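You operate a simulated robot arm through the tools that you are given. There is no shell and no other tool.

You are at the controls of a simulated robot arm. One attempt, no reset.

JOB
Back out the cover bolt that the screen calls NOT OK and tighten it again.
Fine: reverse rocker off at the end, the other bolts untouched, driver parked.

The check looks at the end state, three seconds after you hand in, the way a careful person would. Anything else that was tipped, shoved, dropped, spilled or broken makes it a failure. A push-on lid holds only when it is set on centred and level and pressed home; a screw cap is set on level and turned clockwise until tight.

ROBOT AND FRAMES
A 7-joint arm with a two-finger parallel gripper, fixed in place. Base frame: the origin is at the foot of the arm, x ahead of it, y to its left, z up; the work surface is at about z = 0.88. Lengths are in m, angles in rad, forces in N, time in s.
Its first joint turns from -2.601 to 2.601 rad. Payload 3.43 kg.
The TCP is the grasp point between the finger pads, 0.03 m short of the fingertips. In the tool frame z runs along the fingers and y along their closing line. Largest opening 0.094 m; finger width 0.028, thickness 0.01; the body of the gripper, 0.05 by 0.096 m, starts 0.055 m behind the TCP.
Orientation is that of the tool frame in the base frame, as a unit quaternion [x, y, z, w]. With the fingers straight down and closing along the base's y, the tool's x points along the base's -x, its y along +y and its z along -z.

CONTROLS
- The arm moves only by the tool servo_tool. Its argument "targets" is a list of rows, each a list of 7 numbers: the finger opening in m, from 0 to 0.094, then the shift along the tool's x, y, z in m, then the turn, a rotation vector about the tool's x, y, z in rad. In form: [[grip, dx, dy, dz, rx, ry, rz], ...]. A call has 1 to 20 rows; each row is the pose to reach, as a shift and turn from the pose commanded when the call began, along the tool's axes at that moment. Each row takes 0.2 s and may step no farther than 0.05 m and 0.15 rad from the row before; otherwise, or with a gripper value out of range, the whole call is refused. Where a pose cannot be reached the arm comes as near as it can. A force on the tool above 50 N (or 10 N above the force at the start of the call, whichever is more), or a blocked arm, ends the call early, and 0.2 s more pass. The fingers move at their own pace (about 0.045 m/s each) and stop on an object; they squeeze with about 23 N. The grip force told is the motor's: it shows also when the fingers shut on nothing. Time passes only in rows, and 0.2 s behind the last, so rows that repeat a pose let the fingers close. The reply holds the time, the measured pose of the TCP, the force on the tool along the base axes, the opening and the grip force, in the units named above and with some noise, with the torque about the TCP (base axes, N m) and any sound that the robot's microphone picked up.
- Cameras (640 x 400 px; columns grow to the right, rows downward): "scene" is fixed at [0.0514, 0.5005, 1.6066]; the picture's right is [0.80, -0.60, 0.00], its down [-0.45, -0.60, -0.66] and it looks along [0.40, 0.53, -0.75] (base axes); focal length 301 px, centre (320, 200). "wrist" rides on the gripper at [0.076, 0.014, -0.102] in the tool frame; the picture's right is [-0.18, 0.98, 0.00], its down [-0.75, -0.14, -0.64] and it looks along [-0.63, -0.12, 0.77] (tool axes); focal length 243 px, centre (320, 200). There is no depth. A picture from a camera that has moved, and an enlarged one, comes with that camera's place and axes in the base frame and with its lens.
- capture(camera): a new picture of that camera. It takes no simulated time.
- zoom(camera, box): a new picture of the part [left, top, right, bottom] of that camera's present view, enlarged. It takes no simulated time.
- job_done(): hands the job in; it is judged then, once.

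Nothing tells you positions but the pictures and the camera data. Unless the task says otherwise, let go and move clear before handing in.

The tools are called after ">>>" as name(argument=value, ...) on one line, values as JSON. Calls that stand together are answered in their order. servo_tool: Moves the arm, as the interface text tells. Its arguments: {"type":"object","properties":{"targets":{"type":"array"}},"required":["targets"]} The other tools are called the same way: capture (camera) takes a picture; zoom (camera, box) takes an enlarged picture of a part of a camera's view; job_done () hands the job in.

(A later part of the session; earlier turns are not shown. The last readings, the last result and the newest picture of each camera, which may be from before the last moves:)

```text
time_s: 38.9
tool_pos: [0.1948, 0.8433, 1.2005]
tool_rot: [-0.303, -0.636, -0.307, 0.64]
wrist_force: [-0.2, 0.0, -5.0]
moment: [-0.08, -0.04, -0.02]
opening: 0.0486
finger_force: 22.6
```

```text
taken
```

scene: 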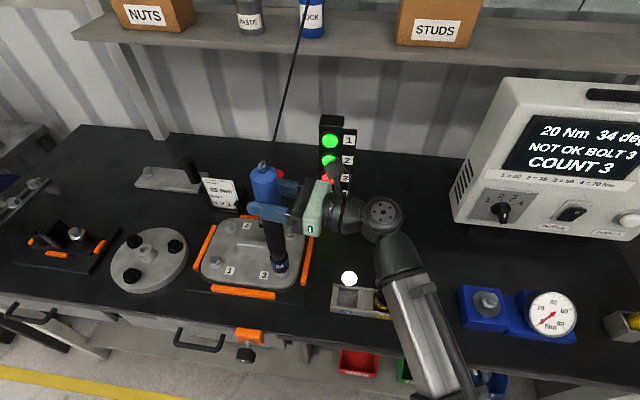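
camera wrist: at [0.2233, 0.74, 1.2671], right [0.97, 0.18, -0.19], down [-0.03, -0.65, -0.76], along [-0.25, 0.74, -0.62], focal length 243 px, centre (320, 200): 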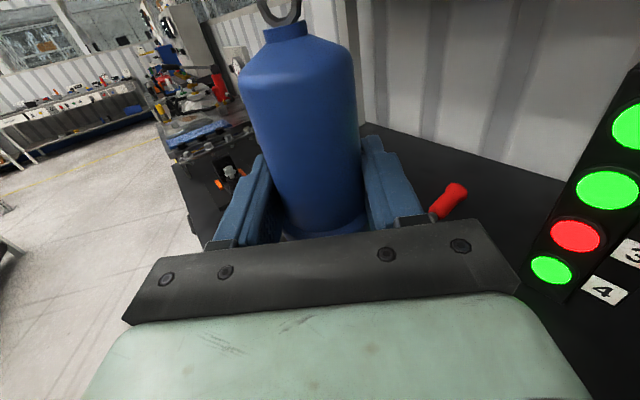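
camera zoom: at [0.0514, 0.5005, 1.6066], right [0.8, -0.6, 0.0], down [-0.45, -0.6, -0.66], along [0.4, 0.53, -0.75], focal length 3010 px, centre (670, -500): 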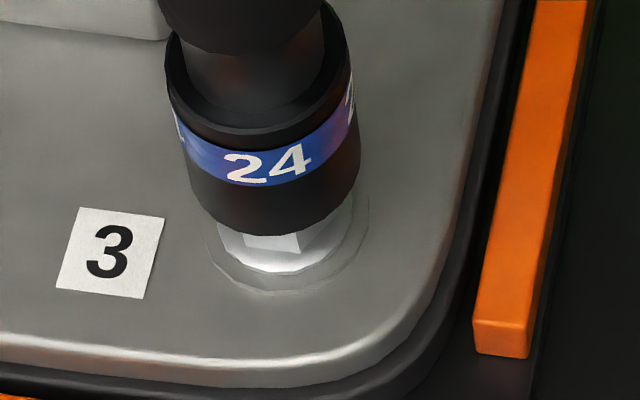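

Centred again within 1 mm at about 129° yaw. Lowering to see whether it slips over the hex this time.

>>> servo_tool(targets=[[0.0, -0.004, 0.0005, 0.0002, 0, 0, 0], [0.0, -0.008, 0.0005, 0.0002, 0, 0, 0], [0.0, -0.01, 0.0005, 0.0002, 0, 0, 0], [0.0, -0.012, 0.0005, 0.0002, 0, 0, 0]])

>>> zoom(camera="scene", box=[265, 250, 305, 290])

```text
time_s: 39.9
tool_pos: [0.194, 0.8454, 1.1871]
tool_rot: [-0.302, -0.635, -0.308, 0.641]
wrist_force: [-0.3, 0.6, -4.6]
moment: [-0.02, -0.01, 0.01]
opening: 0.0486
finger_force: 22.6
```

```text
10.00 times, centred on (285, 270) of scene
camera zoom: at [0.0514, 0.5005, 1.6066], right [0.8, -0.6, 0.0], down [-0.45, -0.6, -0.66], along [0.4, 0.53, -0.75], focal length 3010 px, centre (670, -500)
```

zoom: 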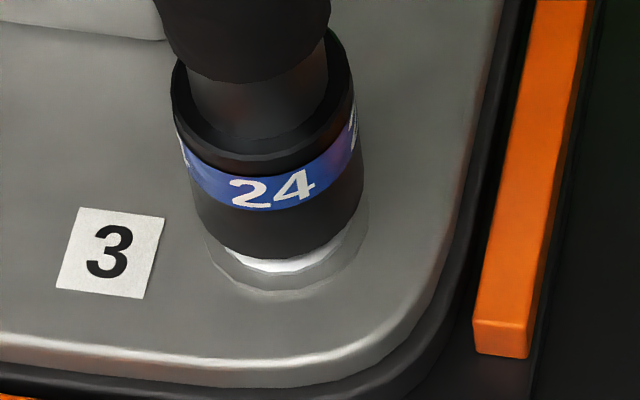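

It has slipped onto the hex: 4 mm below the earlier contact height with no load. Continuing down until it seats.

>>> servo_tool(targets=[[0.0, -0.002, 0, 0, 0, 0, 0], [0.0, -0.004, 0, 0, 0, 0, 0], [0.0, -0.006, 0, 0, 0, 0, 0]])

>>> zoom(camera="scene", box=[265, 250, 305, 290])

```text
time_s: 40.7
tool_pos: [0.1933, 0.8459, 1.1814]
tool_rot: [-0.303, -0.635, -0.307, 0.641]
wrist_force: [1.3, -2.8, -4.3]
moment: [-0.61, -0.2, 0.03]
opening: 0.0483
finger_force: 23.8
```

```text
10.00 times, centred on (285, 270) of scene
camera zoom: at [0.0514, 0.5005, 1.6066], right [0.8, -0.6, 0.0], down [-0.45, -0.6, -0.66], along [0.4, 0.53, -0.75], focal length 3010 px, centre (670, -500)
```

zoom: 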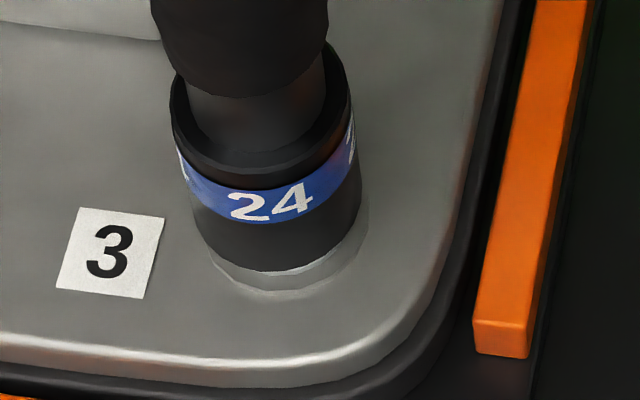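

It's engaging further. A slight side force says the socket is about 1 mm left of centre, so I'll correct by that amount and continue down.

>>> servo_tool(targets=[[0.0, -0.001, 0, -0.0013, 0, 0, 0], [0.0, -0.003, 0, -0.0013, 0, 0, 0], [0.0, -0.005, 0, -0.0013, 0, 0, 0]])

>>> zoom(camera="scene", box=[265, 250, 305, 290])

>>> zoom(camera="scene", box=[440, 70, 640, 240])

```text
time_s: 41.5
tool_pos: [0.1948, 0.8444, 1.1773]
tool_rot: [-0.303, -0.634, -0.309, 0.641]
wrist_force: [1.1, 0.9, 8.1]
moment: [-0.06, -0.25, 0.0]
opening: 0.0484
finger_force: 23.6
```

```text
10.00 times, centred on (285, 270) of scene
camera zoom: at [0.0514, 0.5005, 1.6066], right [0.8, -0.6, 0.0], down [-0.45, -0.6, -0.66], along [0.4, 0.53, -0.75], focal length 3010 px, centre (670, -500)
```

zoom: 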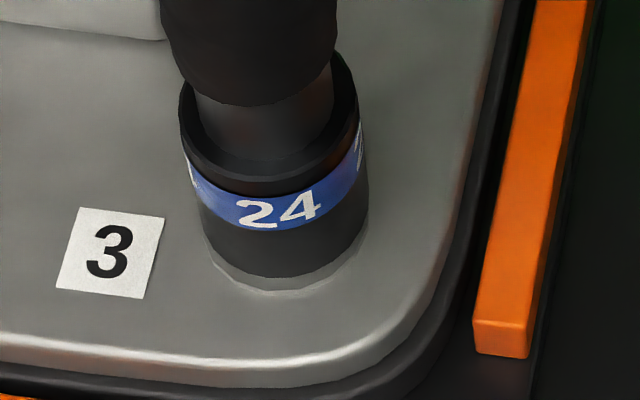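

```text
2.35 times, centred on (540, 155) of scene
camera zoom: at [0.0514, 0.5005, 1.6066], right [0.8, -0.6, 0.0], down [-0.45, -0.6, -0.66], along [0.4, 0.53, -0.75], focal length 708 px, centre (-198, 306)
```

zoom: 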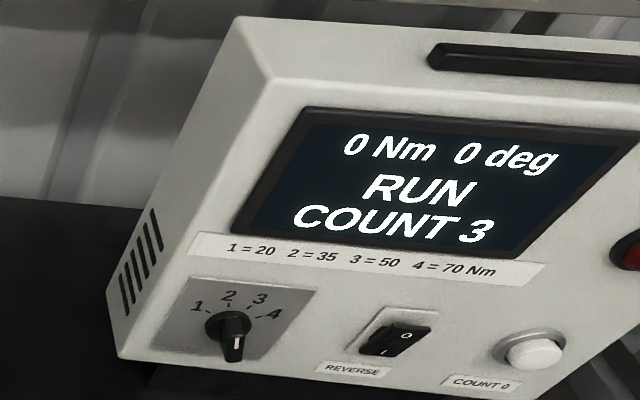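

The screen shows "RUN": the driver started. I'll hold this light pressure and watch.

>>> servo_tool(targets=[[0.0, -0.001, 0, 0, 0, 0, 0], [0.0, -0.001, 0, 0, 0, 0, 0]])

>>> zoom(camera="scene", box=[440, 70, 640, 240])

>>> zoom(camera="scene", box=[230, 130, 350, 300])

```text
time_s: 42.1
tool_pos: [0.1939, 0.8445, 1.1783]
tool_rot: [-0.302, -0.633, -0.309, 0.642]
wrist_force: [2.0, 0.0, 29.0]
moment: [-0.07, -0.4, 0.0]
opening: 0.0483
finger_force: 23.5
```

```text
2.35 times, centred on (540, 155) of scene
camera zoom: at [0.0514, 0.5005, 1.6066], right [0.8, -0.6, 0.0], down [-0.45, -0.6, -0.66], along [0.4, 0.53, -0.75], focal length 708 px, centre (-198, 306)
```

zoom: 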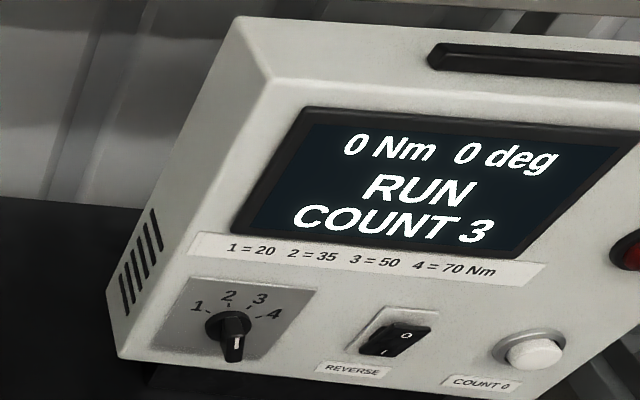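

```text
2.35 times, centred on (290, 215) of scene
camera zoom: at [0.0514, 0.5005, 1.6066], right [0.8, -0.6, 0.0], down [-0.45, -0.6, -0.66], along [0.4, 0.53, -0.75], focal length 708 px, centre (391, 165)
```

zoom: 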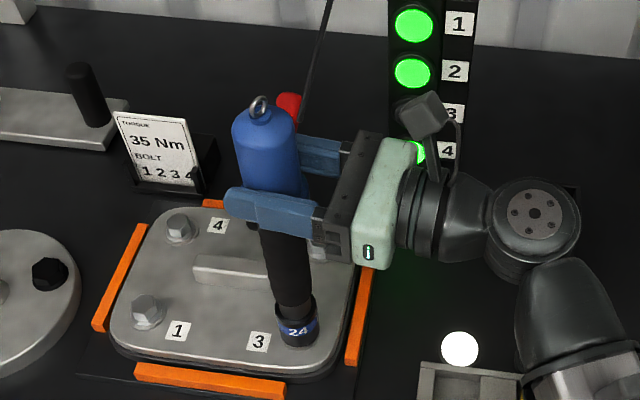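

It's running and the force is rising as the bolt backs out and lifts the driver. I'll follow it upward slowly while keeping contact.

>>> servo_tool(targets=[[0.0, 0.002, 0, 0, 0, 0, 0], [0.0, 0.003, 0, 0, 0, 0, 0]])

>>> zoom(camera="scene", box=[440, 70, 640, 240])

>>> zoom(camera="scene", box=[265, 250, 305, 290])

```text
time_s: 42.7
tool_pos: [0.1934, 0.845, 1.1785]
tool_rot: [-0.302, -0.634, -0.309, 0.642]
wrist_force: [0.1, 6.2, 27.9]
moment: [1.0, -0.27, -0.05]
opening: 0.0485
finger_force: 23.4
```

```text
2.35 times, centred on (540, 155) of scene
camera zoom: at [0.0514, 0.5005, 1.6066], right [0.8, -0.6, 0.0], down [-0.45, -0.6, -0.66], along [0.4, 0.53, -0.75], focal length 708 px, centre (-198, 306)
```

zoom: 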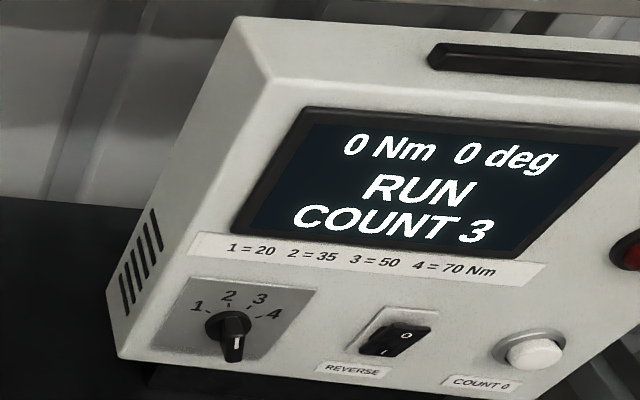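

```text
10.00 times, centred on (285, 270) of scene
camera zoom: at [0.0514, 0.5005, 1.6066], right [0.8, -0.6, 0.0], down [-0.45, -0.6, -0.66], along [0.4, 0.53, -0.75], focal length 3010 px, centre (670, -500)
```

zoom: 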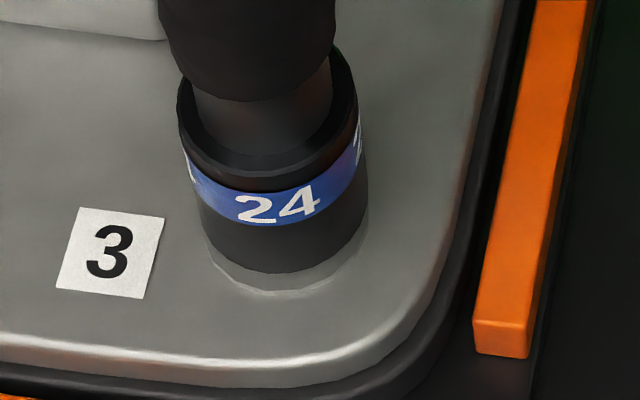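

Still RUN at 28 N, so the bolt is coming up about as fast as I follow. Continuing upward.

>>> servo_tool(targets=[[0.0, 0.002, 0, 0, 0, 0, 0], [0.0, 0.004, 0, 0, 0, 0, 0], [0.0, 0.005, 0, 0, 0, 0, 0]])

>>> zoom(camera="scene", box=[440, 70, 640, 240])

>>> zoom(camera="scene", box=[265, 250, 305, 290])

```text
time_s: 43.5
tool_pos: [0.1942, 0.8445, 1.1843]
tool_rot: [-0.302, -0.635, -0.308, 0.641]
wrist_force: [1.1, -0.1, 23.1]
moment: [-0.07, -0.29, 0.02]
opening: 0.0483
finger_force: 23.1
```

```text
2.35 times, centred on (540, 155) of scene
camera zoom: at [0.0514, 0.5005, 1.6066], right [0.8, -0.6, 0.0], down [-0.45, -0.6, -0.66], along [0.4, 0.53, -0.75], focal length 708 px, centre (-198, 306)
```

zoom: 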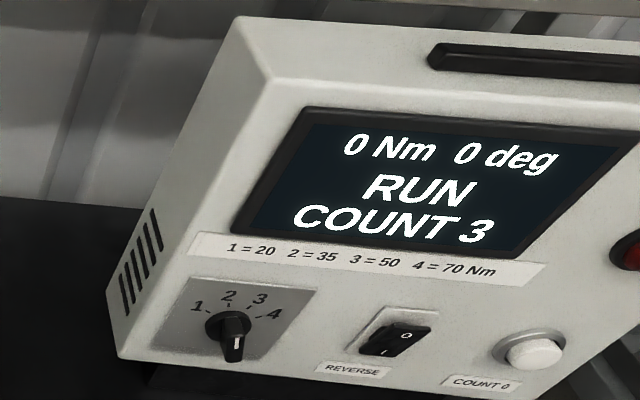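

```text
10.00 times, centred on (285, 270) of scene
camera zoom: at [0.0514, 0.5005, 1.6066], right [0.8, -0.6, 0.0], down [-0.45, -0.6, -0.66], along [0.4, 0.53, -0.75], focal length 3010 px, centre (670, -500)
```

zoom: 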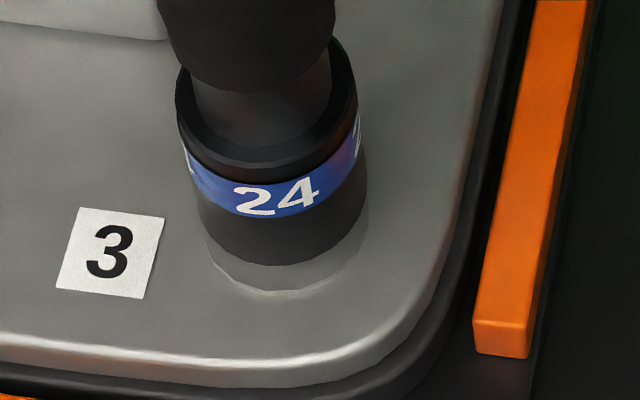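

The bolt is clearly rising (about 6 mm so far). I'll follow a bit more and watch for the screen to change.

>>> servo_tool(targets=[[0.0, 0.002, 0, 0, 0, 0, 0], [0.0, 0.004, 0, 0, 0, 0, 0]])

>>> zoom(camera="scene", box=[440, 70, 640, 240])

>>> zoom(camera="scene", box=[265, 250, 305, 290])

```text
time_s: 44.1
tool_pos: [0.1944, 0.8436, 1.1876]
tool_rot: [-0.303, -0.635, -0.308, 0.64]
wrist_force: [1.5, -2.7, 16.8]
moment: [-0.77, -0.24, -0.03]
opening: 0.0483
finger_force: 22.7
```

```text
2.35 times, centred on (540, 155) of scene
camera zoom: at [0.0514, 0.5005, 1.6066], right [0.8, -0.6, 0.0], down [-0.45, -0.6, -0.66], along [0.4, 0.53, -0.75], focal length 708 px, centre (-198, 306)
```

zoom: 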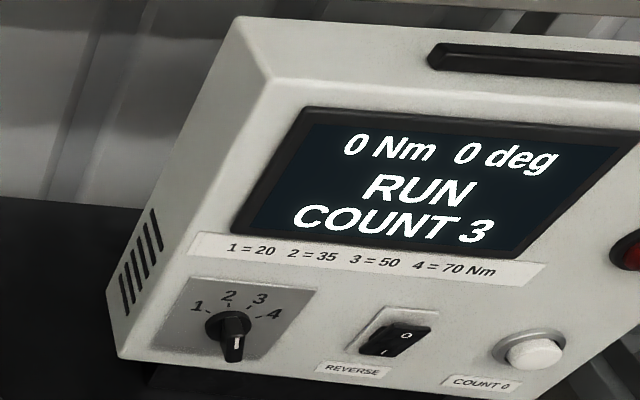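

```text
10.00 times, centred on (285, 270) of scene
camera zoom: at [0.0514, 0.5005, 1.6066], right [0.8, -0.6, 0.0], down [-0.45, -0.6, -0.66], along [0.4, 0.53, -0.75], focal length 3010 px, centre (670, -500)
```

zoom: 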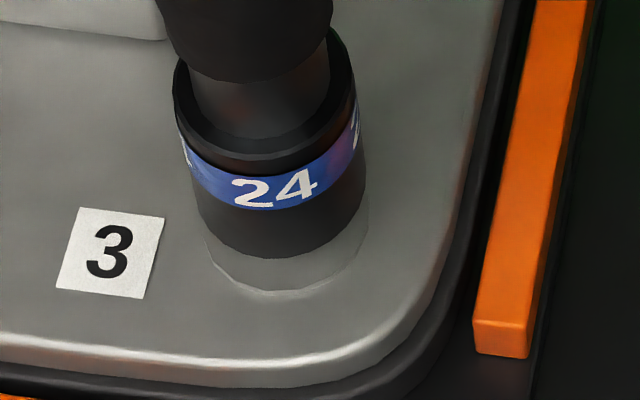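

The bolt is about 1 cm out, which is plenty while it's still in its thread. I'll lift the driver straight up off the head to stop it.

>>> servo_tool(targets=[[0.0, 0.01, 0, 0, 0, 0, 0], [0.0, 0.022, 0, 0, 0, 0, 0], [0.0, 0.036, 0, 0, 0, 0, 0], [0.0, 0.05, 0, 0, 0, 0, 0]])

>>> capture(camera="scene")

>>> zoom(camera="scene", box=[440, 70, 640, 240])

>>> zoom(camera="scene", box=[265, 250, 305, 290])

```text
time_s: 45.1
tool_pos: [0.1938, 0.8437, 1.2374]
tool_rot: [-0.303, -0.636, -0.307, 0.64]
wrist_force: [-0.7, -0.3, -5.5]
moment: [-0.01, -0.02, 0.01]
opening: 0.048
finger_force: 23.2
```

```text
taken
```

scene: 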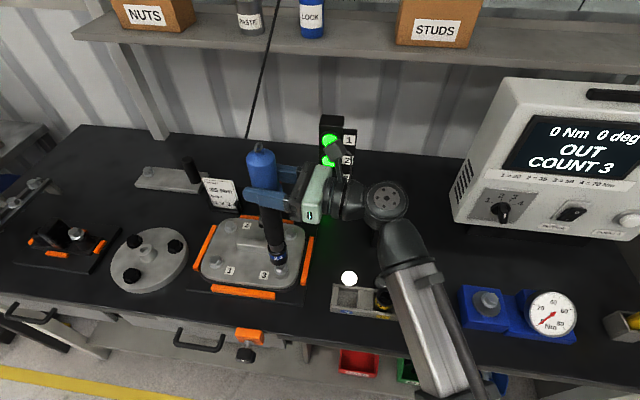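

```text
2.35 times, centred on (540, 155) of scene
camera zoom: at [0.0514, 0.5005, 1.6066], right [0.8, -0.6, 0.0], down [-0.45, -0.6, -0.66], along [0.4, 0.53, -0.75], focal length 708 px, centre (-198, 306)
```

zoom: 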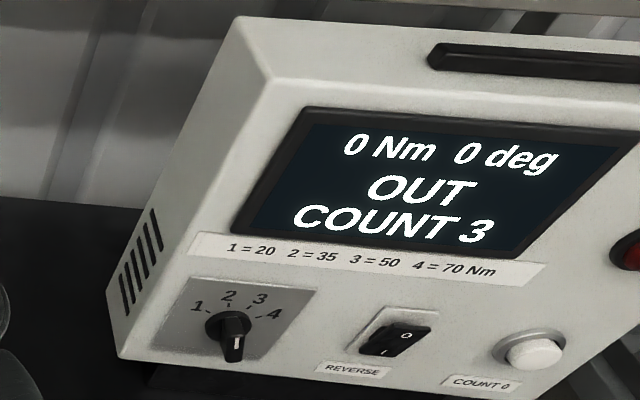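

```text
10.00 times, centred on (285, 270) of scene
camera zoom: at [0.0514, 0.5005, 1.6066], right [0.8, -0.6, 0.0], down [-0.45, -0.6, -0.66], along [0.4, 0.53, -0.75], focal length 3010 px, centre (670, -500)
```

zoom: 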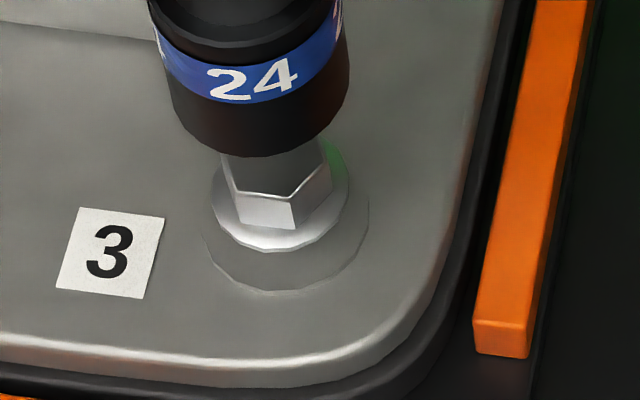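

The screen says "OUT" and bolt 3 stands about 1 cm proud. Next I'll raise the driver and bring it back over its holder, with the tool yaw as at pickup, to park it while I switch the rocker off.

>>> servo_tool(targets=[[0.0, 0.025, 0, 0, 0, 0, 0], [0.0, 0.05, 0, 0, 0, 0, 0]])

>>> servo_tool(targets=[[0.0, 0, 0.0158, -0.0193, -0.086, 0, 0], [0.0, 0, 0.0316, -0.0385, -0.172, 0, 0], [0.0, 0, 0.0474, -0.0578, -0.258, 0, 0], [0.0, 0, 0.0632, -0.077, -0.344, 0, 0], [0.0, 0, 0.079, -0.0963, -0.43, 0, 0], [0.0, 0, 0.0948, -0.1155, -0.516, 0, 0], [0.0, 0, 0.1106, -0.1348, -0.602, 0, 0], [0.0, 0, 0.1264, -0.154, -0.688, 0, 0], [0.0, 0, 0.1422, -0.1733, -0.774, 0, 0], [0.0, 0, 0.158, -0.1925, -0.86, 0, 0], [0.0, 0, 0.1738, -0.2118, -0.946, 0, 0], [0.0, 0, 0.1896, -0.231, -1.0315, 0, 0]])

>>> capture(camera="scene")

>>> zoom(camera="scene", box=[350, 160, 440, 250])

```text
time_s: 45.7
tool_pos: [0.1951, 0.8441, 1.2865]
tool_rot: [-0.304, -0.635, -0.309, 0.64]
wrist_force: [-0.1, -0.3, -5.1]
moment: [-0.05, -0.01, -0.03]
opening: 0.0487
finger_force: 23.2
```

```text
time_s: 48.3
tool_pos: [0.4891, 0.784, 1.2876]
tool_rot: [0.58, 0.4, 0.581, -0.407]
wrist_force: [0.4, 0.1, -4.4]
moment: [0.02, 0.0, -0.02]
opening: 0.0484
finger_force: 22.6
```

```text
taken
```

scene: 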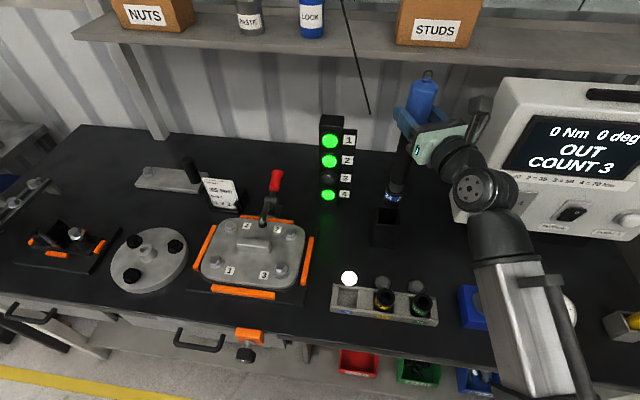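

```text
4.44 times, centred on (395, 205) of scene
camera zoom: at [0.0514, 0.5005, 1.6066], right [0.8, -0.6, 0.0], down [-0.45, -0.6, -0.66], along [0.4, 0.53, -0.75], focal length 1338 px, centre (-13, 178)
```

zoom: 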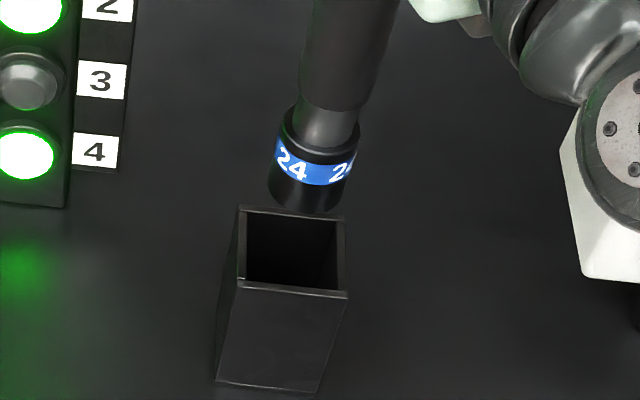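

Lamp 3 has gone off and the driver is back above its holder. I'll make a small shift to centre on the holder (about (0.4925, 0.785)), lower to just above its rim and check.

>>> servo_tool(targets=[[0.0, -0.015, 0.001, -0.0007, 0, 0, 0], [0.0, -0.03, 0.002, -0.0014, 0, 0, 0], [0.0, -0.045, 0.002, -0.0014, 0, 0, 0]])

>>> zoom(camera="scene", box=[350, 160, 440, 250])

```text
time_s: 49.1
tool_pos: [0.4903, 0.7804, 1.2398]
tool_rot: [0.579, 0.401, 0.58, -0.409]
wrist_force: [-0.2, 0.1, -4.4]
moment: [-0.05, 0.03, 0.01]
opening: 0.0483
finger_force: 23.2
```

```text
4.44 times, centred on (395, 205) of scene
camera zoom: at [0.0514, 0.5005, 1.6066], right [0.8, -0.6, 0.0], down [-0.45, -0.6, -0.66], along [0.4, 0.53, -0.75], focal length 1338 px, centre (-13, 178)
```

zoom: 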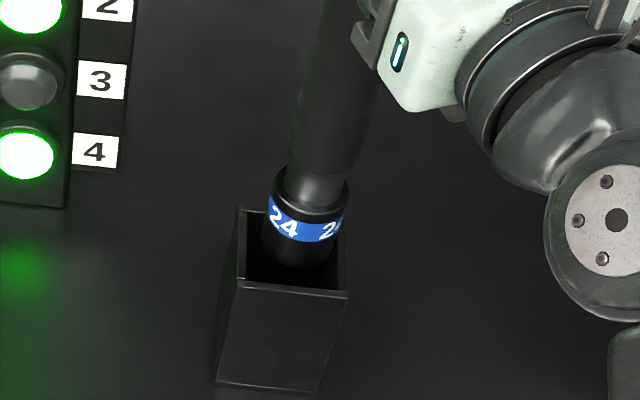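

The socket is just above the opening and looks a few mm too close to the front edge. I'll shift 3 mm away from the robot and lower on into the holder, watching the force.

>>> servo_tool(targets=[[0.0, 0, 0, 0.0032, 0, 0, 0], [0.0, -0.01, 0, 0.0032, 0, 0, 0], [0.0, -0.02, 0, 0.0032, 0, 0, 0]])

>>> zoom(camera="scene", box=[350, 160, 440, 250])

```text
time_s: 49.9
tool_pos: [0.4894, 0.7838, 1.2213]
tool_rot: [0.579, 0.4, 0.581, -0.408]
wrist_force: [0.3, -0.1, -6.0]
moment: [-0.01, 0.05, 0.0]
opening: 0.0485
finger_force: 22.9
```

```text
4.44 times, centred on (395, 205) of scene
camera zoom: at [0.0514, 0.5005, 1.6066], right [0.8, -0.6, 0.0], down [-0.45, -0.6, -0.66], along [0.4, 0.53, -0.75], focal length 1338 px, centre (-13, 178)
```

zoom: 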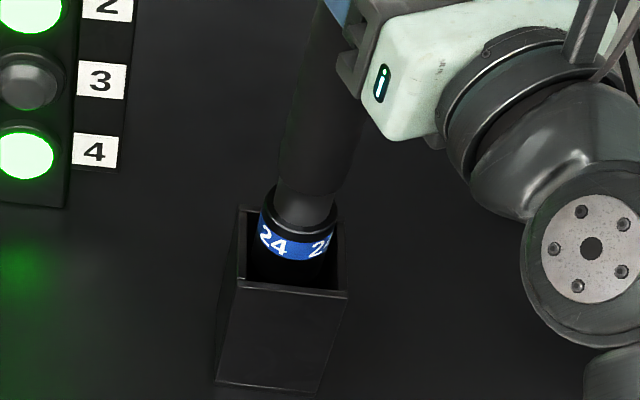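

It's entering the opening, slightly right of centre. I'll nudge 2.5 mm left and continue down.

>>> servo_tool(targets=[[0.0, 0, -0.0024, 0.0007, 0, 0, 0], [0.0, -0.01, -0.0024, 0.0007, 0, 0, 0], [0.0, -0.02, -0.0024, 0.0007, 0, 0, 0]])

>>> zoom(camera="scene", box=[350, 160, 440, 250])

```text
time_s: 50.7
tool_pos: [0.4879, 0.7853, 1.2005]
tool_rot: [0.58, 0.4, 0.582, -0.407]
wrist_force: [-0.1, 0.0, -4.1]
moment: [0.0, 0.0, -0.02]
opening: 0.0483
finger_force: 23.0
```

```text
4.44 times, centred on (395, 205) of scene
camera zoom: at [0.0514, 0.5005, 1.6066], right [0.8, -0.6, 0.0], down [-0.45, -0.6, -0.66], along [0.4, 0.53, -0.75], focal length 1338 px, centre (-13, 178)
```

zoom: 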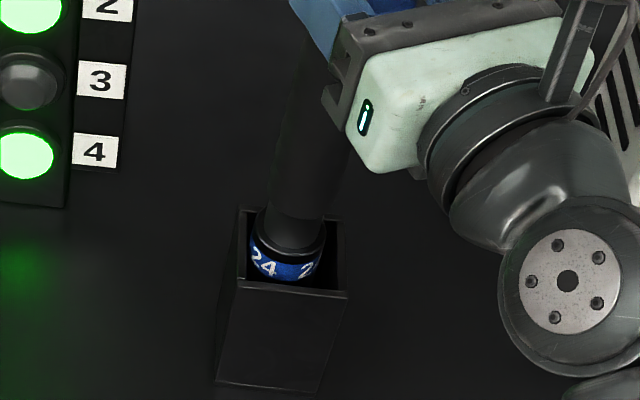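

It's inside the holder with no side force. Lowering further toward the bottom.

>>> servo_tool(targets=[[0.0, -0.013, 0, 0, 0, 0, 0], [0.0, -0.026, 0, 0, 0, 0, 0], [0.0, -0.039, 0, 0, 0, 0, 0], [0.0, -0.052, 0, 0, 0, 0, 0]])

>>> servo_tool(targets=[[0.0, -0.004, 0, 0, 0, 0, 0], [0.0, -0.008, 0, 0, 0, 0, 0], [0.0, -0.011, 0, 0, 0, 0, 0]])

>>> capture(camera="wrist")

>>> zoom(camera="scene", box=[340, 120, 480, 260])

```text
time_s: 51.7
tool_pos: [0.4885, 0.7863, 1.1493]
tool_rot: [0.579, 0.4, 0.581, -0.408]
wrist_force: [0.2, -0.4, -4.3]
moment: [-0.04, 0.03, 0.0]
opening: 0.0484
finger_force: 22.9
```

```text
time_s: 52.5
tool_pos: [0.4877, 0.7854, 1.1389]
tool_rot: [0.579, 0.401, 0.58, -0.409]
wrist_force: [-0.2, 0.1, -4.9]
moment: [0.02, -0.03, -0.03]
opening: 0.0484
finger_force: 23.1
```

```text
taken
camera wrist: at [0.4652, 0.6834, 1.2143], right [0.92, -0.34, -0.19], down [-0.36, -0.55, -0.76], along [0.15, 0.77, -0.62], focal length 243 px, centre (320, 200)
```

wrist: 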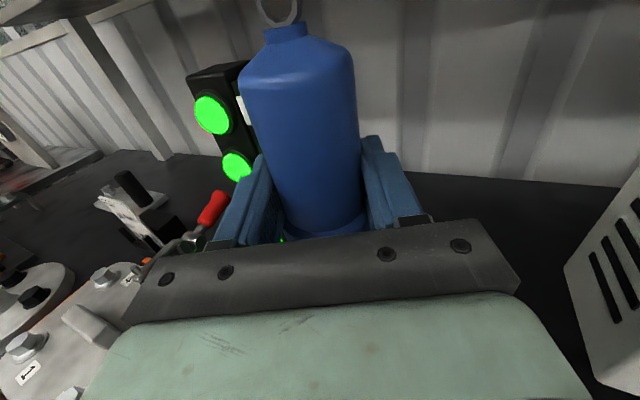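

```text
2.86 times, centred on (410, 190) of scene
camera zoom: at [0.0514, 0.5005, 1.6066], right [0.8, -0.6, 0.0], down [-0.45, -0.6, -0.66], along [0.4, 0.53, -0.75], focal length 860 px, centre (63, 229)
```

zoom: 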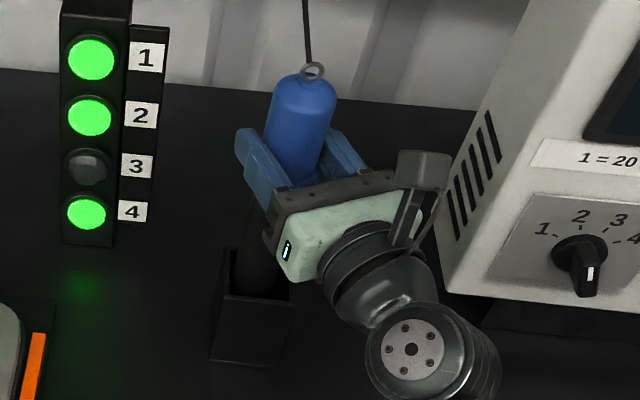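

The ring is about 7 mm above its original parked height, so there's a little more to go. Lowering in small steps to contact.

>>> servo_tool(targets=[[0.0, -0.003, 0, 0, 0, 0, 0], [0.0, -0.005, 0, 0, 0, 0, 0], [0.0, -0.007, 0, 0, 0, 0, 0]])

>>> zoom(camera="scene", box=[340, 120, 480, 260])

```text
time_s: 53.3
tool_pos: [0.4869, 0.7848, 1.1345]
tool_rot: [0.578, 0.396, 0.585, -0.409]
wrist_force: [-1.7, 0.4, 46.2]
moment: [-0.15, 0.07, -0.02]
opening: 0.0484
finger_force: 23.3
```

```text
2.86 times, centred on (410, 190) of scene
camera zoom: at [0.0514, 0.5005, 1.6066], right [0.8, -0.6, 0.0], down [-0.45, -0.6, -0.66], along [0.4, 0.53, -0.75], focal length 860 px, centre (63, 229)
```

zoom: 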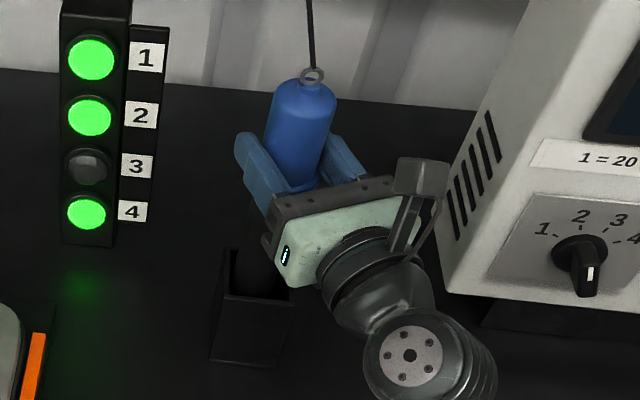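

The driver is on the bottom of the holder. I'll unload the wrist a few millimetres, open the fingers, and check it stands before backing away.

>>> servo_tool(targets=[[0.0, 0.002, 0, 0, 0, 0, 0], [0.0, 0.004, 0, 0, 0, 0, 0], [0.05, 0.004, 0, 0, 0, 0, 0], [0.06, 0.004, 0, 0, 0, 0, 0], [0.075, 0.004, 0, 0, 0, 0, 0], [0.09, 0.004, 0, 0, 0, 0, 0], [0.09, 0.004, 0, 0, 0, 0, 0]])

>>> zoom(camera="scene", box=[340, 120, 480, 260])

>>> capture(camera="wrist")

```text
time_s: 54.9
tool_pos: [0.4865, 0.785, 1.1333]
tool_rot: [0.58, 0.401, 0.581, -0.408]
wrist_force: [0.8, 0.1, 10.7]
moment: [-0.13, -0.49, 0.01]
opening: 0.0906
finger_force: 0.4
```

```text
2.86 times, centred on (410, 190) of scene
camera zoom: at [0.0514, 0.5005, 1.6066], right [0.8, -0.6, 0.0], down [-0.45, -0.6, -0.66], along [0.4, 0.53, -0.75], focal length 860 px, centre (63, 229)
```

zoom: 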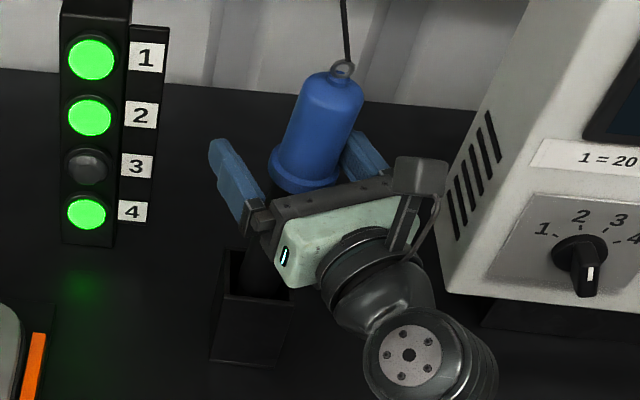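

```text
taken
camera wrist: at [0.4635, 0.6827, 1.21], right [0.92, -0.34, -0.19], down [-0.36, -0.55, -0.76], along [0.15, 0.77, -0.63], focal length 243 px, centre (320, 200)
```

wrist: 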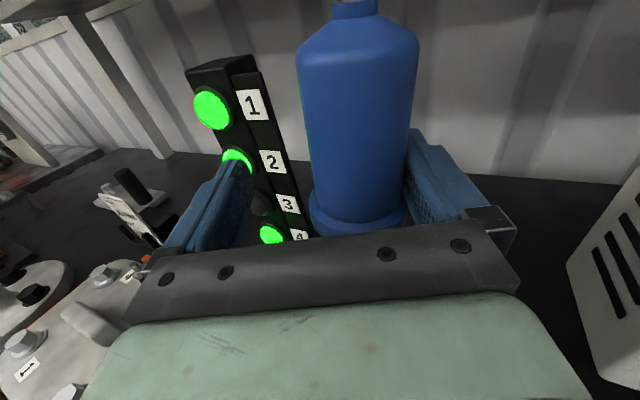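

The right finger dragged the flange as it opened, so the driver now leans to the right. I'll raise the fingers off the flange and look before correcting.

>>> servo_tool(targets=[[0.09, 0.003, 0, 0, 0, 0, 0], [0.09, 0.006, 0, 0, 0, 0, 0], [0.09, 0.01, 0, 0, 0, 0, 0]])

>>> zoom(camera="scene", box=[340, 120, 480, 260])

>>> capture(camera="wrist")

```text
time_s: 55.7
tool_pos: [0.4873, 0.7857, 1.1442]
tool_rot: [0.58, 0.4, 0.581, -0.408]
wrist_force: [0.2, 0.5, 1.1]
moment: [0.01, 0.01, 0.0]
opening: 0.0902
finger_force: 0.1
```

```text
2.86 times, centred on (410, 190) of scene
camera zoom: at [0.0514, 0.5005, 1.6066], right [0.8, -0.6, 0.0], down [-0.45, -0.6, -0.66], along [0.4, 0.53, -0.75], focal length 860 px, centre (63, 229)
```

zoom: 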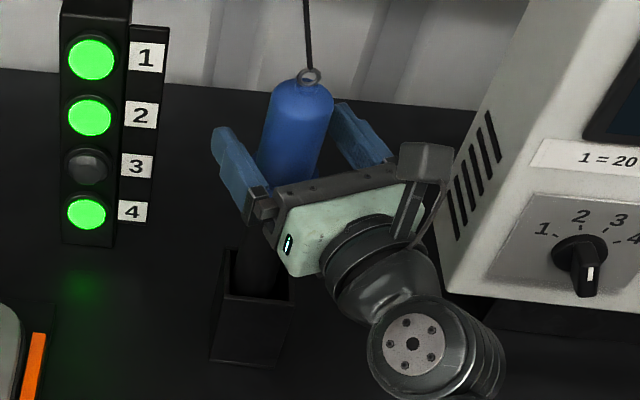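

```text
taken
camera wrist: at [0.4652, 0.6839, 1.2205], right [0.92, -0.34, -0.19], down [-0.36, -0.55, -0.76], along [0.15, 0.77, -0.62], focal length 243 px, centre (320, 200)
```

wrist: 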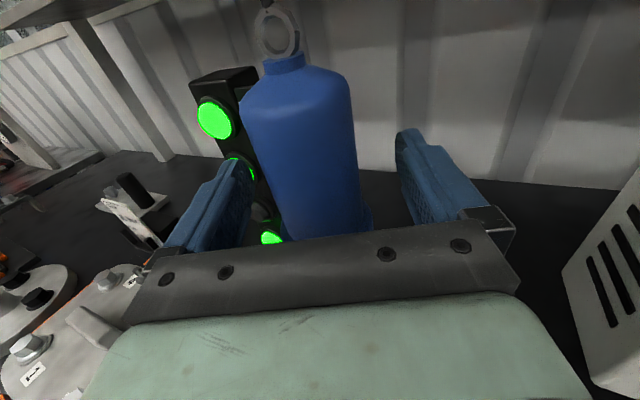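

The driver swung back upright on its own. I'll back straight out, then go to the rocker.

>>> servo_tool(targets=[[0.09, 0, 0, -0.02, 0, 0, 0], [0.09, 0, 0, -0.045, 0, 0, 0], [0.09, 0, 0, -0.08, 0, 0, 0], [0.09, 0, 0, -0.12, 0, 0, 0]])

>>> capture(camera="scene")

>>> capture(camera="wrist")

```text
time_s: 56.7
tool_pos: [0.4482, 0.6729, 1.1458]
tool_rot: [0.58, 0.401, 0.581, -0.407]
wrist_force: [-0.1, 0.3, -0.3]
moment: [0.0, 0.01, 0.02]
opening: 0.09
finger_force: 0.0
```

```text
taken
```

scene: 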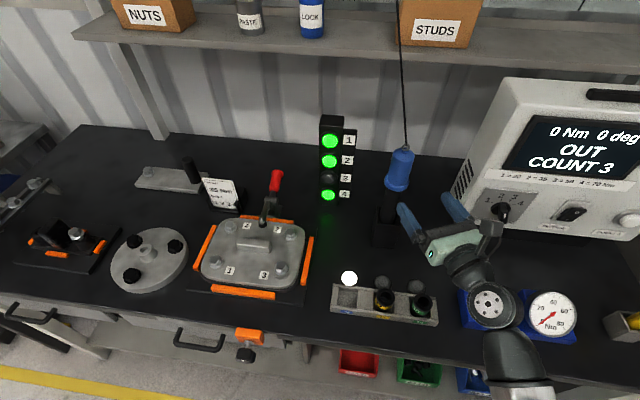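

```text
taken
camera wrist: at [0.4262, 0.5712, 1.2224], right [0.92, -0.34, -0.19], down [-0.36, -0.55, -0.76], along [0.15, 0.77, -0.62], focal length 243 px, centre (320, 200)
```

wrist: 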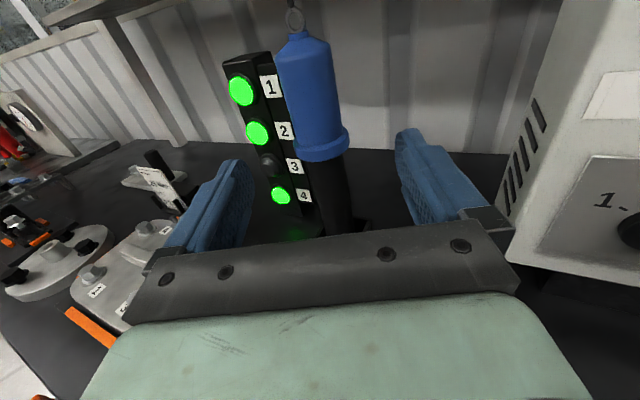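

The driver stands in its holder. Now closing the fingers and moving back toward the controller to press the rocker's O end.

>>> servo_tool(targets=[[0.09, 0.0077, 0.0246, -0.0249, -0.0294, 0, 0], [0.06, 0.0155, 0.0493, -0.0497, -0.0589, 0, 0], [0.03, 0.0232, 0.0739, -0.0746, -0.0883, 0, 0], [0.0, 0.031, 0.0986, -0.0994, -0.1177, 0, 0], [0.0, 0.0387, 0.1232, -0.1243, -0.1471, 0, 0], [0.0, 0.0465, 0.1479, -0.1491, -0.1766, 0, 0], [0.0, 0.0542, 0.1725, -0.174, -0.206, 0, 0]])

>>> servo_tool(targets=[[0.0, -0.0184, 0.0233, 0.0129, -0.032, -0.0745, 0.0086], [0.0, -0.0369, 0.0467, 0.0257, -0.0639, -0.1491, 0.0171], [0.0, -0.0553, 0.07, 0.0386, -0.0959, -0.2236, 0.0257], [0.0, -0.0737, 0.0934, 0.0515, -0.1278, -0.2982, 0.0343], [0.0, -0.0921, 0.1167, 0.0644, -0.1598, -0.3727, 0.0429], [0.0, -0.1106, 0.14, 0.0772, -0.1917, -0.4473, 0.0514], [0.0, -0.129, 0.1634, 0.0901, -0.2237, -0.5218, 0.06]])

>>> capture(camera="wrist")

>>> capture(camera="scene")

```text
time_s: 58.3
tool_pos: [0.549, 0.4477, 1.1973]
tool_rot: [0.618, 0.339, 0.619, -0.346]
wrist_force: [-0.4, -0.3, 0.2]
moment: [-0.02, -0.01, -0.02]
opening: 0.0
finger_force: 23.0
```

```text
time_s: 59.9
tool_pos: [0.7347, 0.4406, 1.0672]
tool_rot: [0.801, 0.328, 0.461, -0.194]
wrist_force: [-0.2, -0.4, 0.3]
moment: [-0.01, -0.03, 0.0]
opening: 0.0
finger_force: 23.2
```

```text
taken
camera wrist: at [0.7085, 0.3933, 1.1845], right [0.63, -0.76, -0.17], down [-0.76, -0.55, -0.33], along [0.16, 0.34, -0.93], focal length 243 px, centre (320, 200)
```

wrist: 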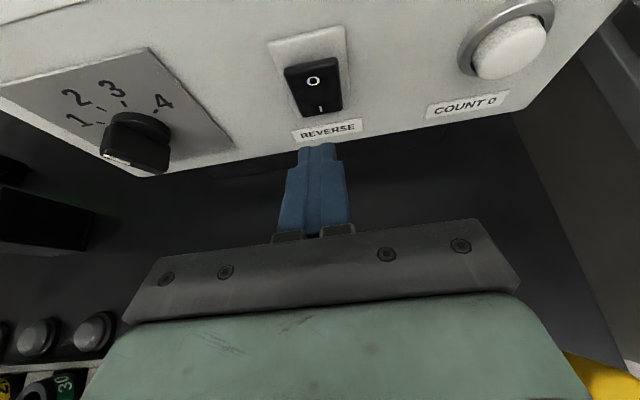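

```text
taken
```

scene: 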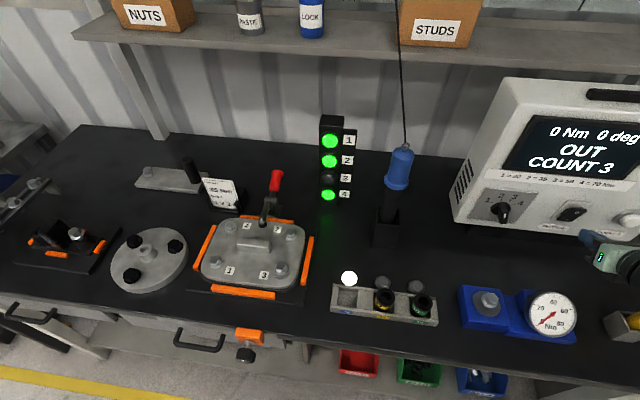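

The fingertips are lined up with the O end. Pressing in along the face normal in small steps.

>>> servo_tool(targets=[[0.0, 0.0092, 0.001, 0.012, 0, 0, 0], [0.0, 0.0167, 0.001, 0.025, 0, 0, 0], [0.0, 0.0217, 0.001, 0.0336, 0, 0, 0], [0.0, 0.0242, 0.001, 0.038, 0, 0, 0], [0.0, 0.0262, 0.001, 0.0414, 0, 0, 0], [0.0, 0.0282, 0.001, 0.0449, 0, 0, 0], [0.0, 0.0297, 0.001, 0.0475, 0, 0, 0]])

>>> capture(camera="wrist")

>>> zoom(camera="scene", box=[480, 180, 600, 240])

```text
time_s: 61.5
tool_pos: [0.7727, 0.4772, 1.0667]
tool_rot: [0.801, 0.329, 0.461, -0.195]
wrist_force: [-20.6, -22.0, -0.6]
moment: [0.07, 0.15, -0.06]
opening: 0.0
finger_force: 22.6
```

```text
taken
camera wrist: at [0.7467, 0.4302, 1.1847], right [0.63, -0.76, -0.17], down [-0.76, -0.55, -0.33], along [0.16, 0.34, -0.93], focal length 243 px, centre (320, 200)
```

wrist: 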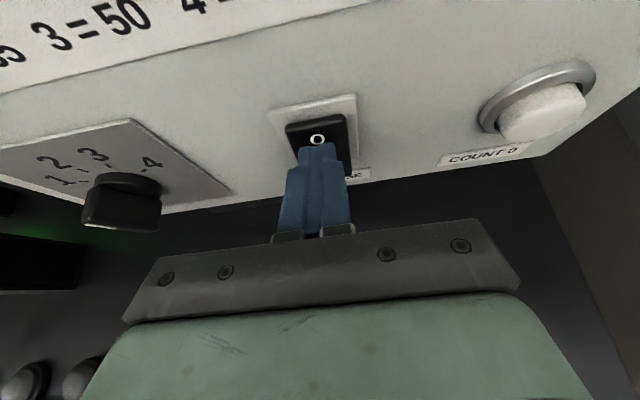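

```text
5.33 times, centred on (540, 210) of scene
camera zoom: at [0.0514, 0.5005, 1.6066], right [0.8, -0.6, 0.0], down [-0.45, -0.6, -0.66], along [0.4, 0.53, -0.75], focal length 1605 px, centre (-853, 147)
```

zoom: 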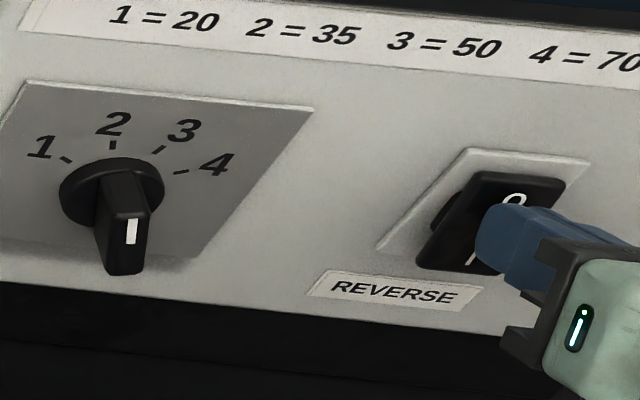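

The O end is pressed in at about 30 N. I'll back out along the same line and confirm that the rocker stays at O.

>>> servo_tool(targets=[[0.0, -0.01, 0, -0.0173, 0, 0, 0], [0.0, -0.025, 0, -0.0433, 0, 0, 0], [0.0, -0.035, 0, -0.0666, 0, 0, 0]])

>>> zoom(camera="scene", box=[440, 70, 640, 240])

>>> zoom(camera="scene", box=[480, 180, 600, 240])

>>> zoom(camera="scene", box=[265, 250, 305, 290])

>>> zoom(camera="scene", box=[340, 120, 440, 260])

```text
time_s: 62.3
tool_pos: [0.7186, 0.4276, 1.0683]
tool_rot: [0.8, 0.328, 0.462, -0.196]
wrist_force: [0.1, -0.1, 0.4]
moment: [0.02, 0.01, 0.01]
opening: 0.0
finger_force: 23.6
```

```text
2.35 times, centred on (540, 155) of scene
camera zoom: at [0.0514, 0.5005, 1.6066], right [0.8, -0.6, 0.0], down [-0.45, -0.6, -0.66], along [0.4, 0.53, -0.75], focal length 708 px, centre (-198, 306)
```

zoom: 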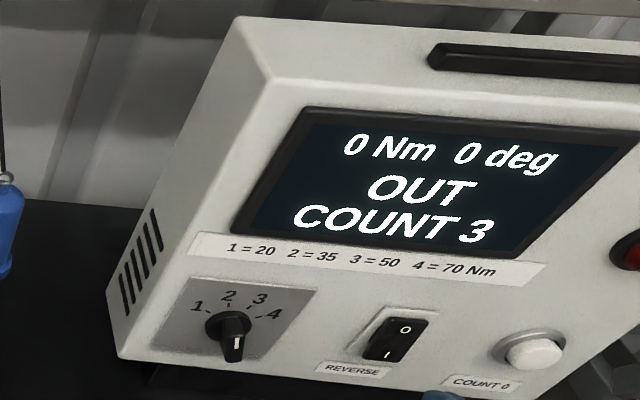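

```text
5.33 times, centred on (540, 210) of scene
camera zoom: at [0.0514, 0.5005, 1.6066], right [0.8, -0.6, 0.0], down [-0.45, -0.6, -0.66], along [0.4, 0.53, -0.75], focal length 1605 px, centre (-853, 147)
```

zoom: 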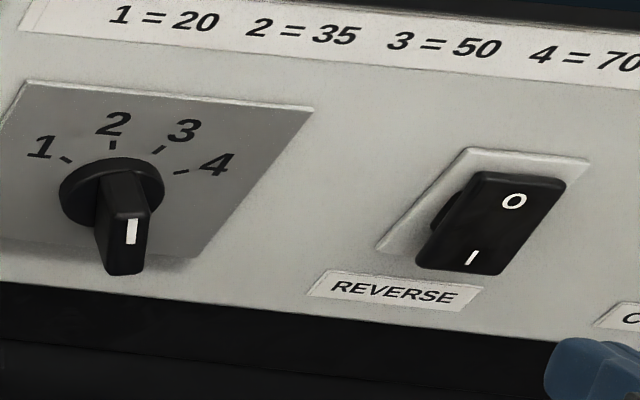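

```text
10.00 times, centred on (285, 270) of scene
camera zoom: at [0.0514, 0.5005, 1.6066], right [0.8, -0.6, 0.0], down [-0.45, -0.6, -0.66], along [0.4, 0.53, -0.75], focal length 3010 px, centre (670, -500)
```

zoom: 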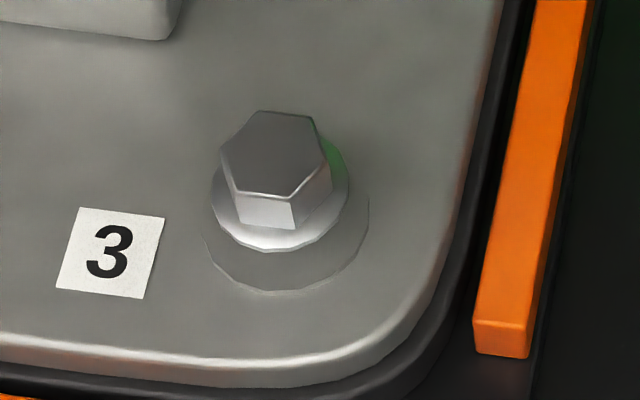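

```text
2.86 times, centred on (390, 190) of scene
camera zoom: at [0.0514, 0.5005, 1.6066], right [0.8, -0.6, 0.0], down [-0.45, -0.6, -0.66], along [0.4, 0.53, -0.75], focal length 860 px, centre (120, 229)
```

zoom: 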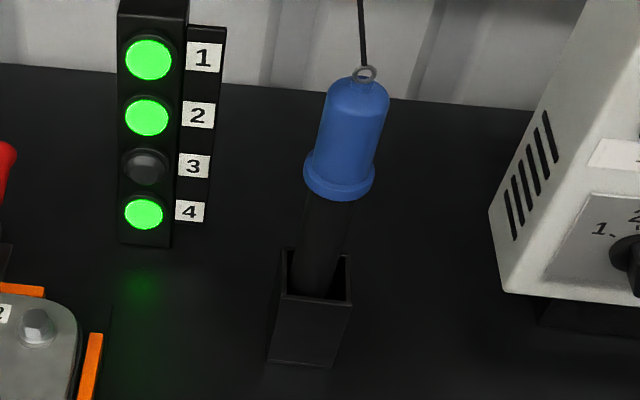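

The rocker is back at O, bolt 3 stands proud with its hex at the same orientation as before, and the driver stands upright at about (0.490, 0.790). I'll return to it for the tightening run.

>>> servo_tool(targets=[[0.0, 0.0104, -0.0225, -0.0259, 0.0373, 0.087, -0.01], [0.03, 0.0208, -0.045, -0.0518, 0.0746, 0.1739, -0.02], [0.06, 0.0312, -0.0675, -0.0777, 0.1119, 0.2609, -0.03], [0.09, 0.0415, -0.09, -0.1035, 0.1491, 0.3479, -0.04], [0.09, 0.0519, -0.1125, -0.1294, 0.1864, 0.4348, -0.05], [0.09, 0.0623, -0.135, -0.1553, 0.2237, 0.5218, -0.06]])

>>> servo_tool(targets=[[0.09, -0.009, -0.0295, 0.0205, 0.0294, 0, 0], [0.09, -0.018, -0.059, 0.041, 0.0589, 0, 0], [0.09, -0.027, -0.0885, 0.0615, 0.0883, 0, 0], [0.09, -0.036, -0.1181, 0.0821, 0.1177, 0, 0], [0.09, -0.045, -0.1476, 0.1026, 0.1471, 0, 0], [0.09, -0.054, -0.1771, 0.1231, 0.1766, 0, 0], [0.09, -0.063, -0.2066, 0.1436, 0.206, 0, 0]])

>>> capture(camera="wrist")

```text
time_s: 63.7
tool_pos: [0.552, 0.4499, 1.2047]
tool_rot: [0.617, 0.34, 0.619, -0.347]
wrist_force: [0.3, 0.1, 0.7]
moment: [0.01, -0.02, 0.01]
opening: 0.09
finger_force: 0.0
```

```text
time_s: 65.3
tool_pos: [0.4533, 0.6802, 1.1447]
tool_rot: [0.579, 0.4, 0.581, -0.408]
wrist_force: [0.5, 0.2, 0.0]
moment: [0.01, -0.03, -0.01]
opening: 0.09
finger_force: 0.1
```

```text
taken
camera wrist: at [0.4296, 0.5779, 1.2199], right [0.92, -0.34, -0.19], down [-0.36, -0.55, -0.76], along [0.15, 0.77, -0.62], focal length 243 px, centre (320, 200)
```

wrist: 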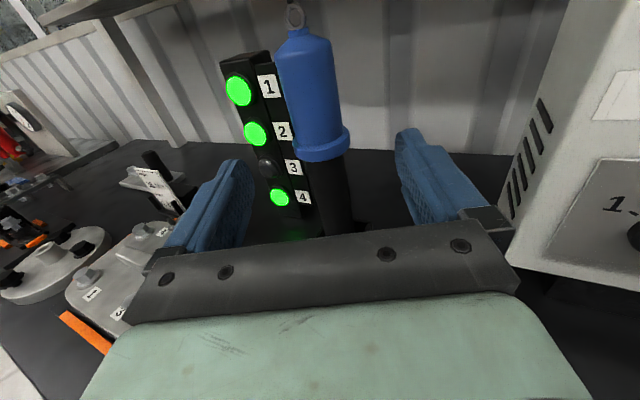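

The driver is about 4 mm left of centre and 11.5 cm ahead. Advancing in two stages.

>>> servo_tool(targets=[[0.09, -0.002, -0.0013, 0.03, 0, 0, 0], [0.09, -0.004, -0.0027, 0.06, 0, 0, 0], [0.09, -0.005, -0.004, 0.085, 0, 0, 0]])

>>> capture(camera="wrist")

>>> zoom(camera="scene", box=[340, 120, 480, 260])

```text
time_s: 66.1
tool_pos: [0.4787, 0.7604, 1.1398]
tool_rot: [0.578, 0.402, 0.58, -0.409]
wrist_force: [0.5, 0.6, 0.1]
moment: [-0.04, 0.04, 0.0]
opening: 0.0902
finger_force: 0.1
```

```text
taken
camera wrist: at [0.4558, 0.6577, 1.2155], right [0.92, -0.34, -0.19], down [-0.36, -0.55, -0.76], along [0.15, 0.77, -0.62], focal length 243 px, centre (320, 200)
```

wrist: 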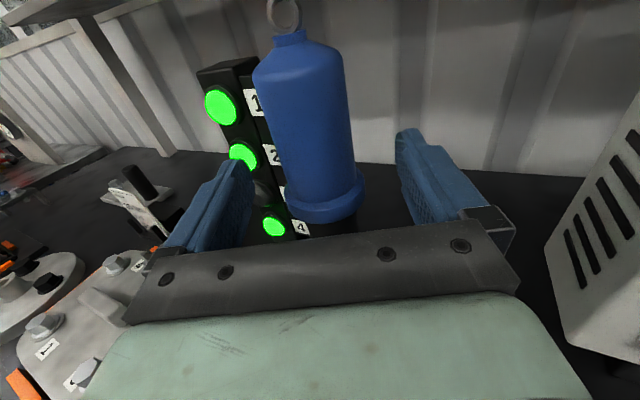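

```text
2.86 times, centred on (410, 190) of scene
camera zoom: at [0.0514, 0.5005, 1.6066], right [0.8, -0.6, 0.0], down [-0.45, -0.6, -0.66], along [0.4, 0.53, -0.75], focal length 860 px, centre (63, 229)
```

zoom: 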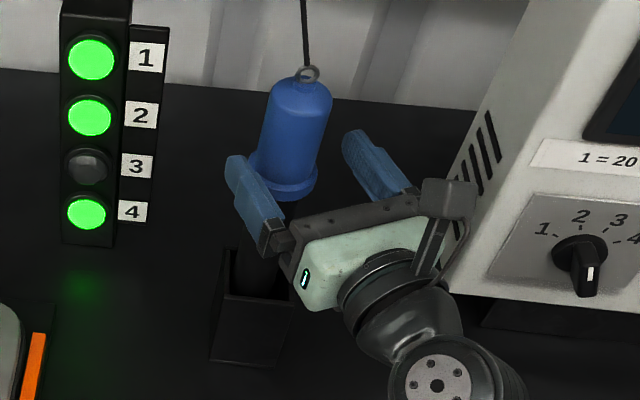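

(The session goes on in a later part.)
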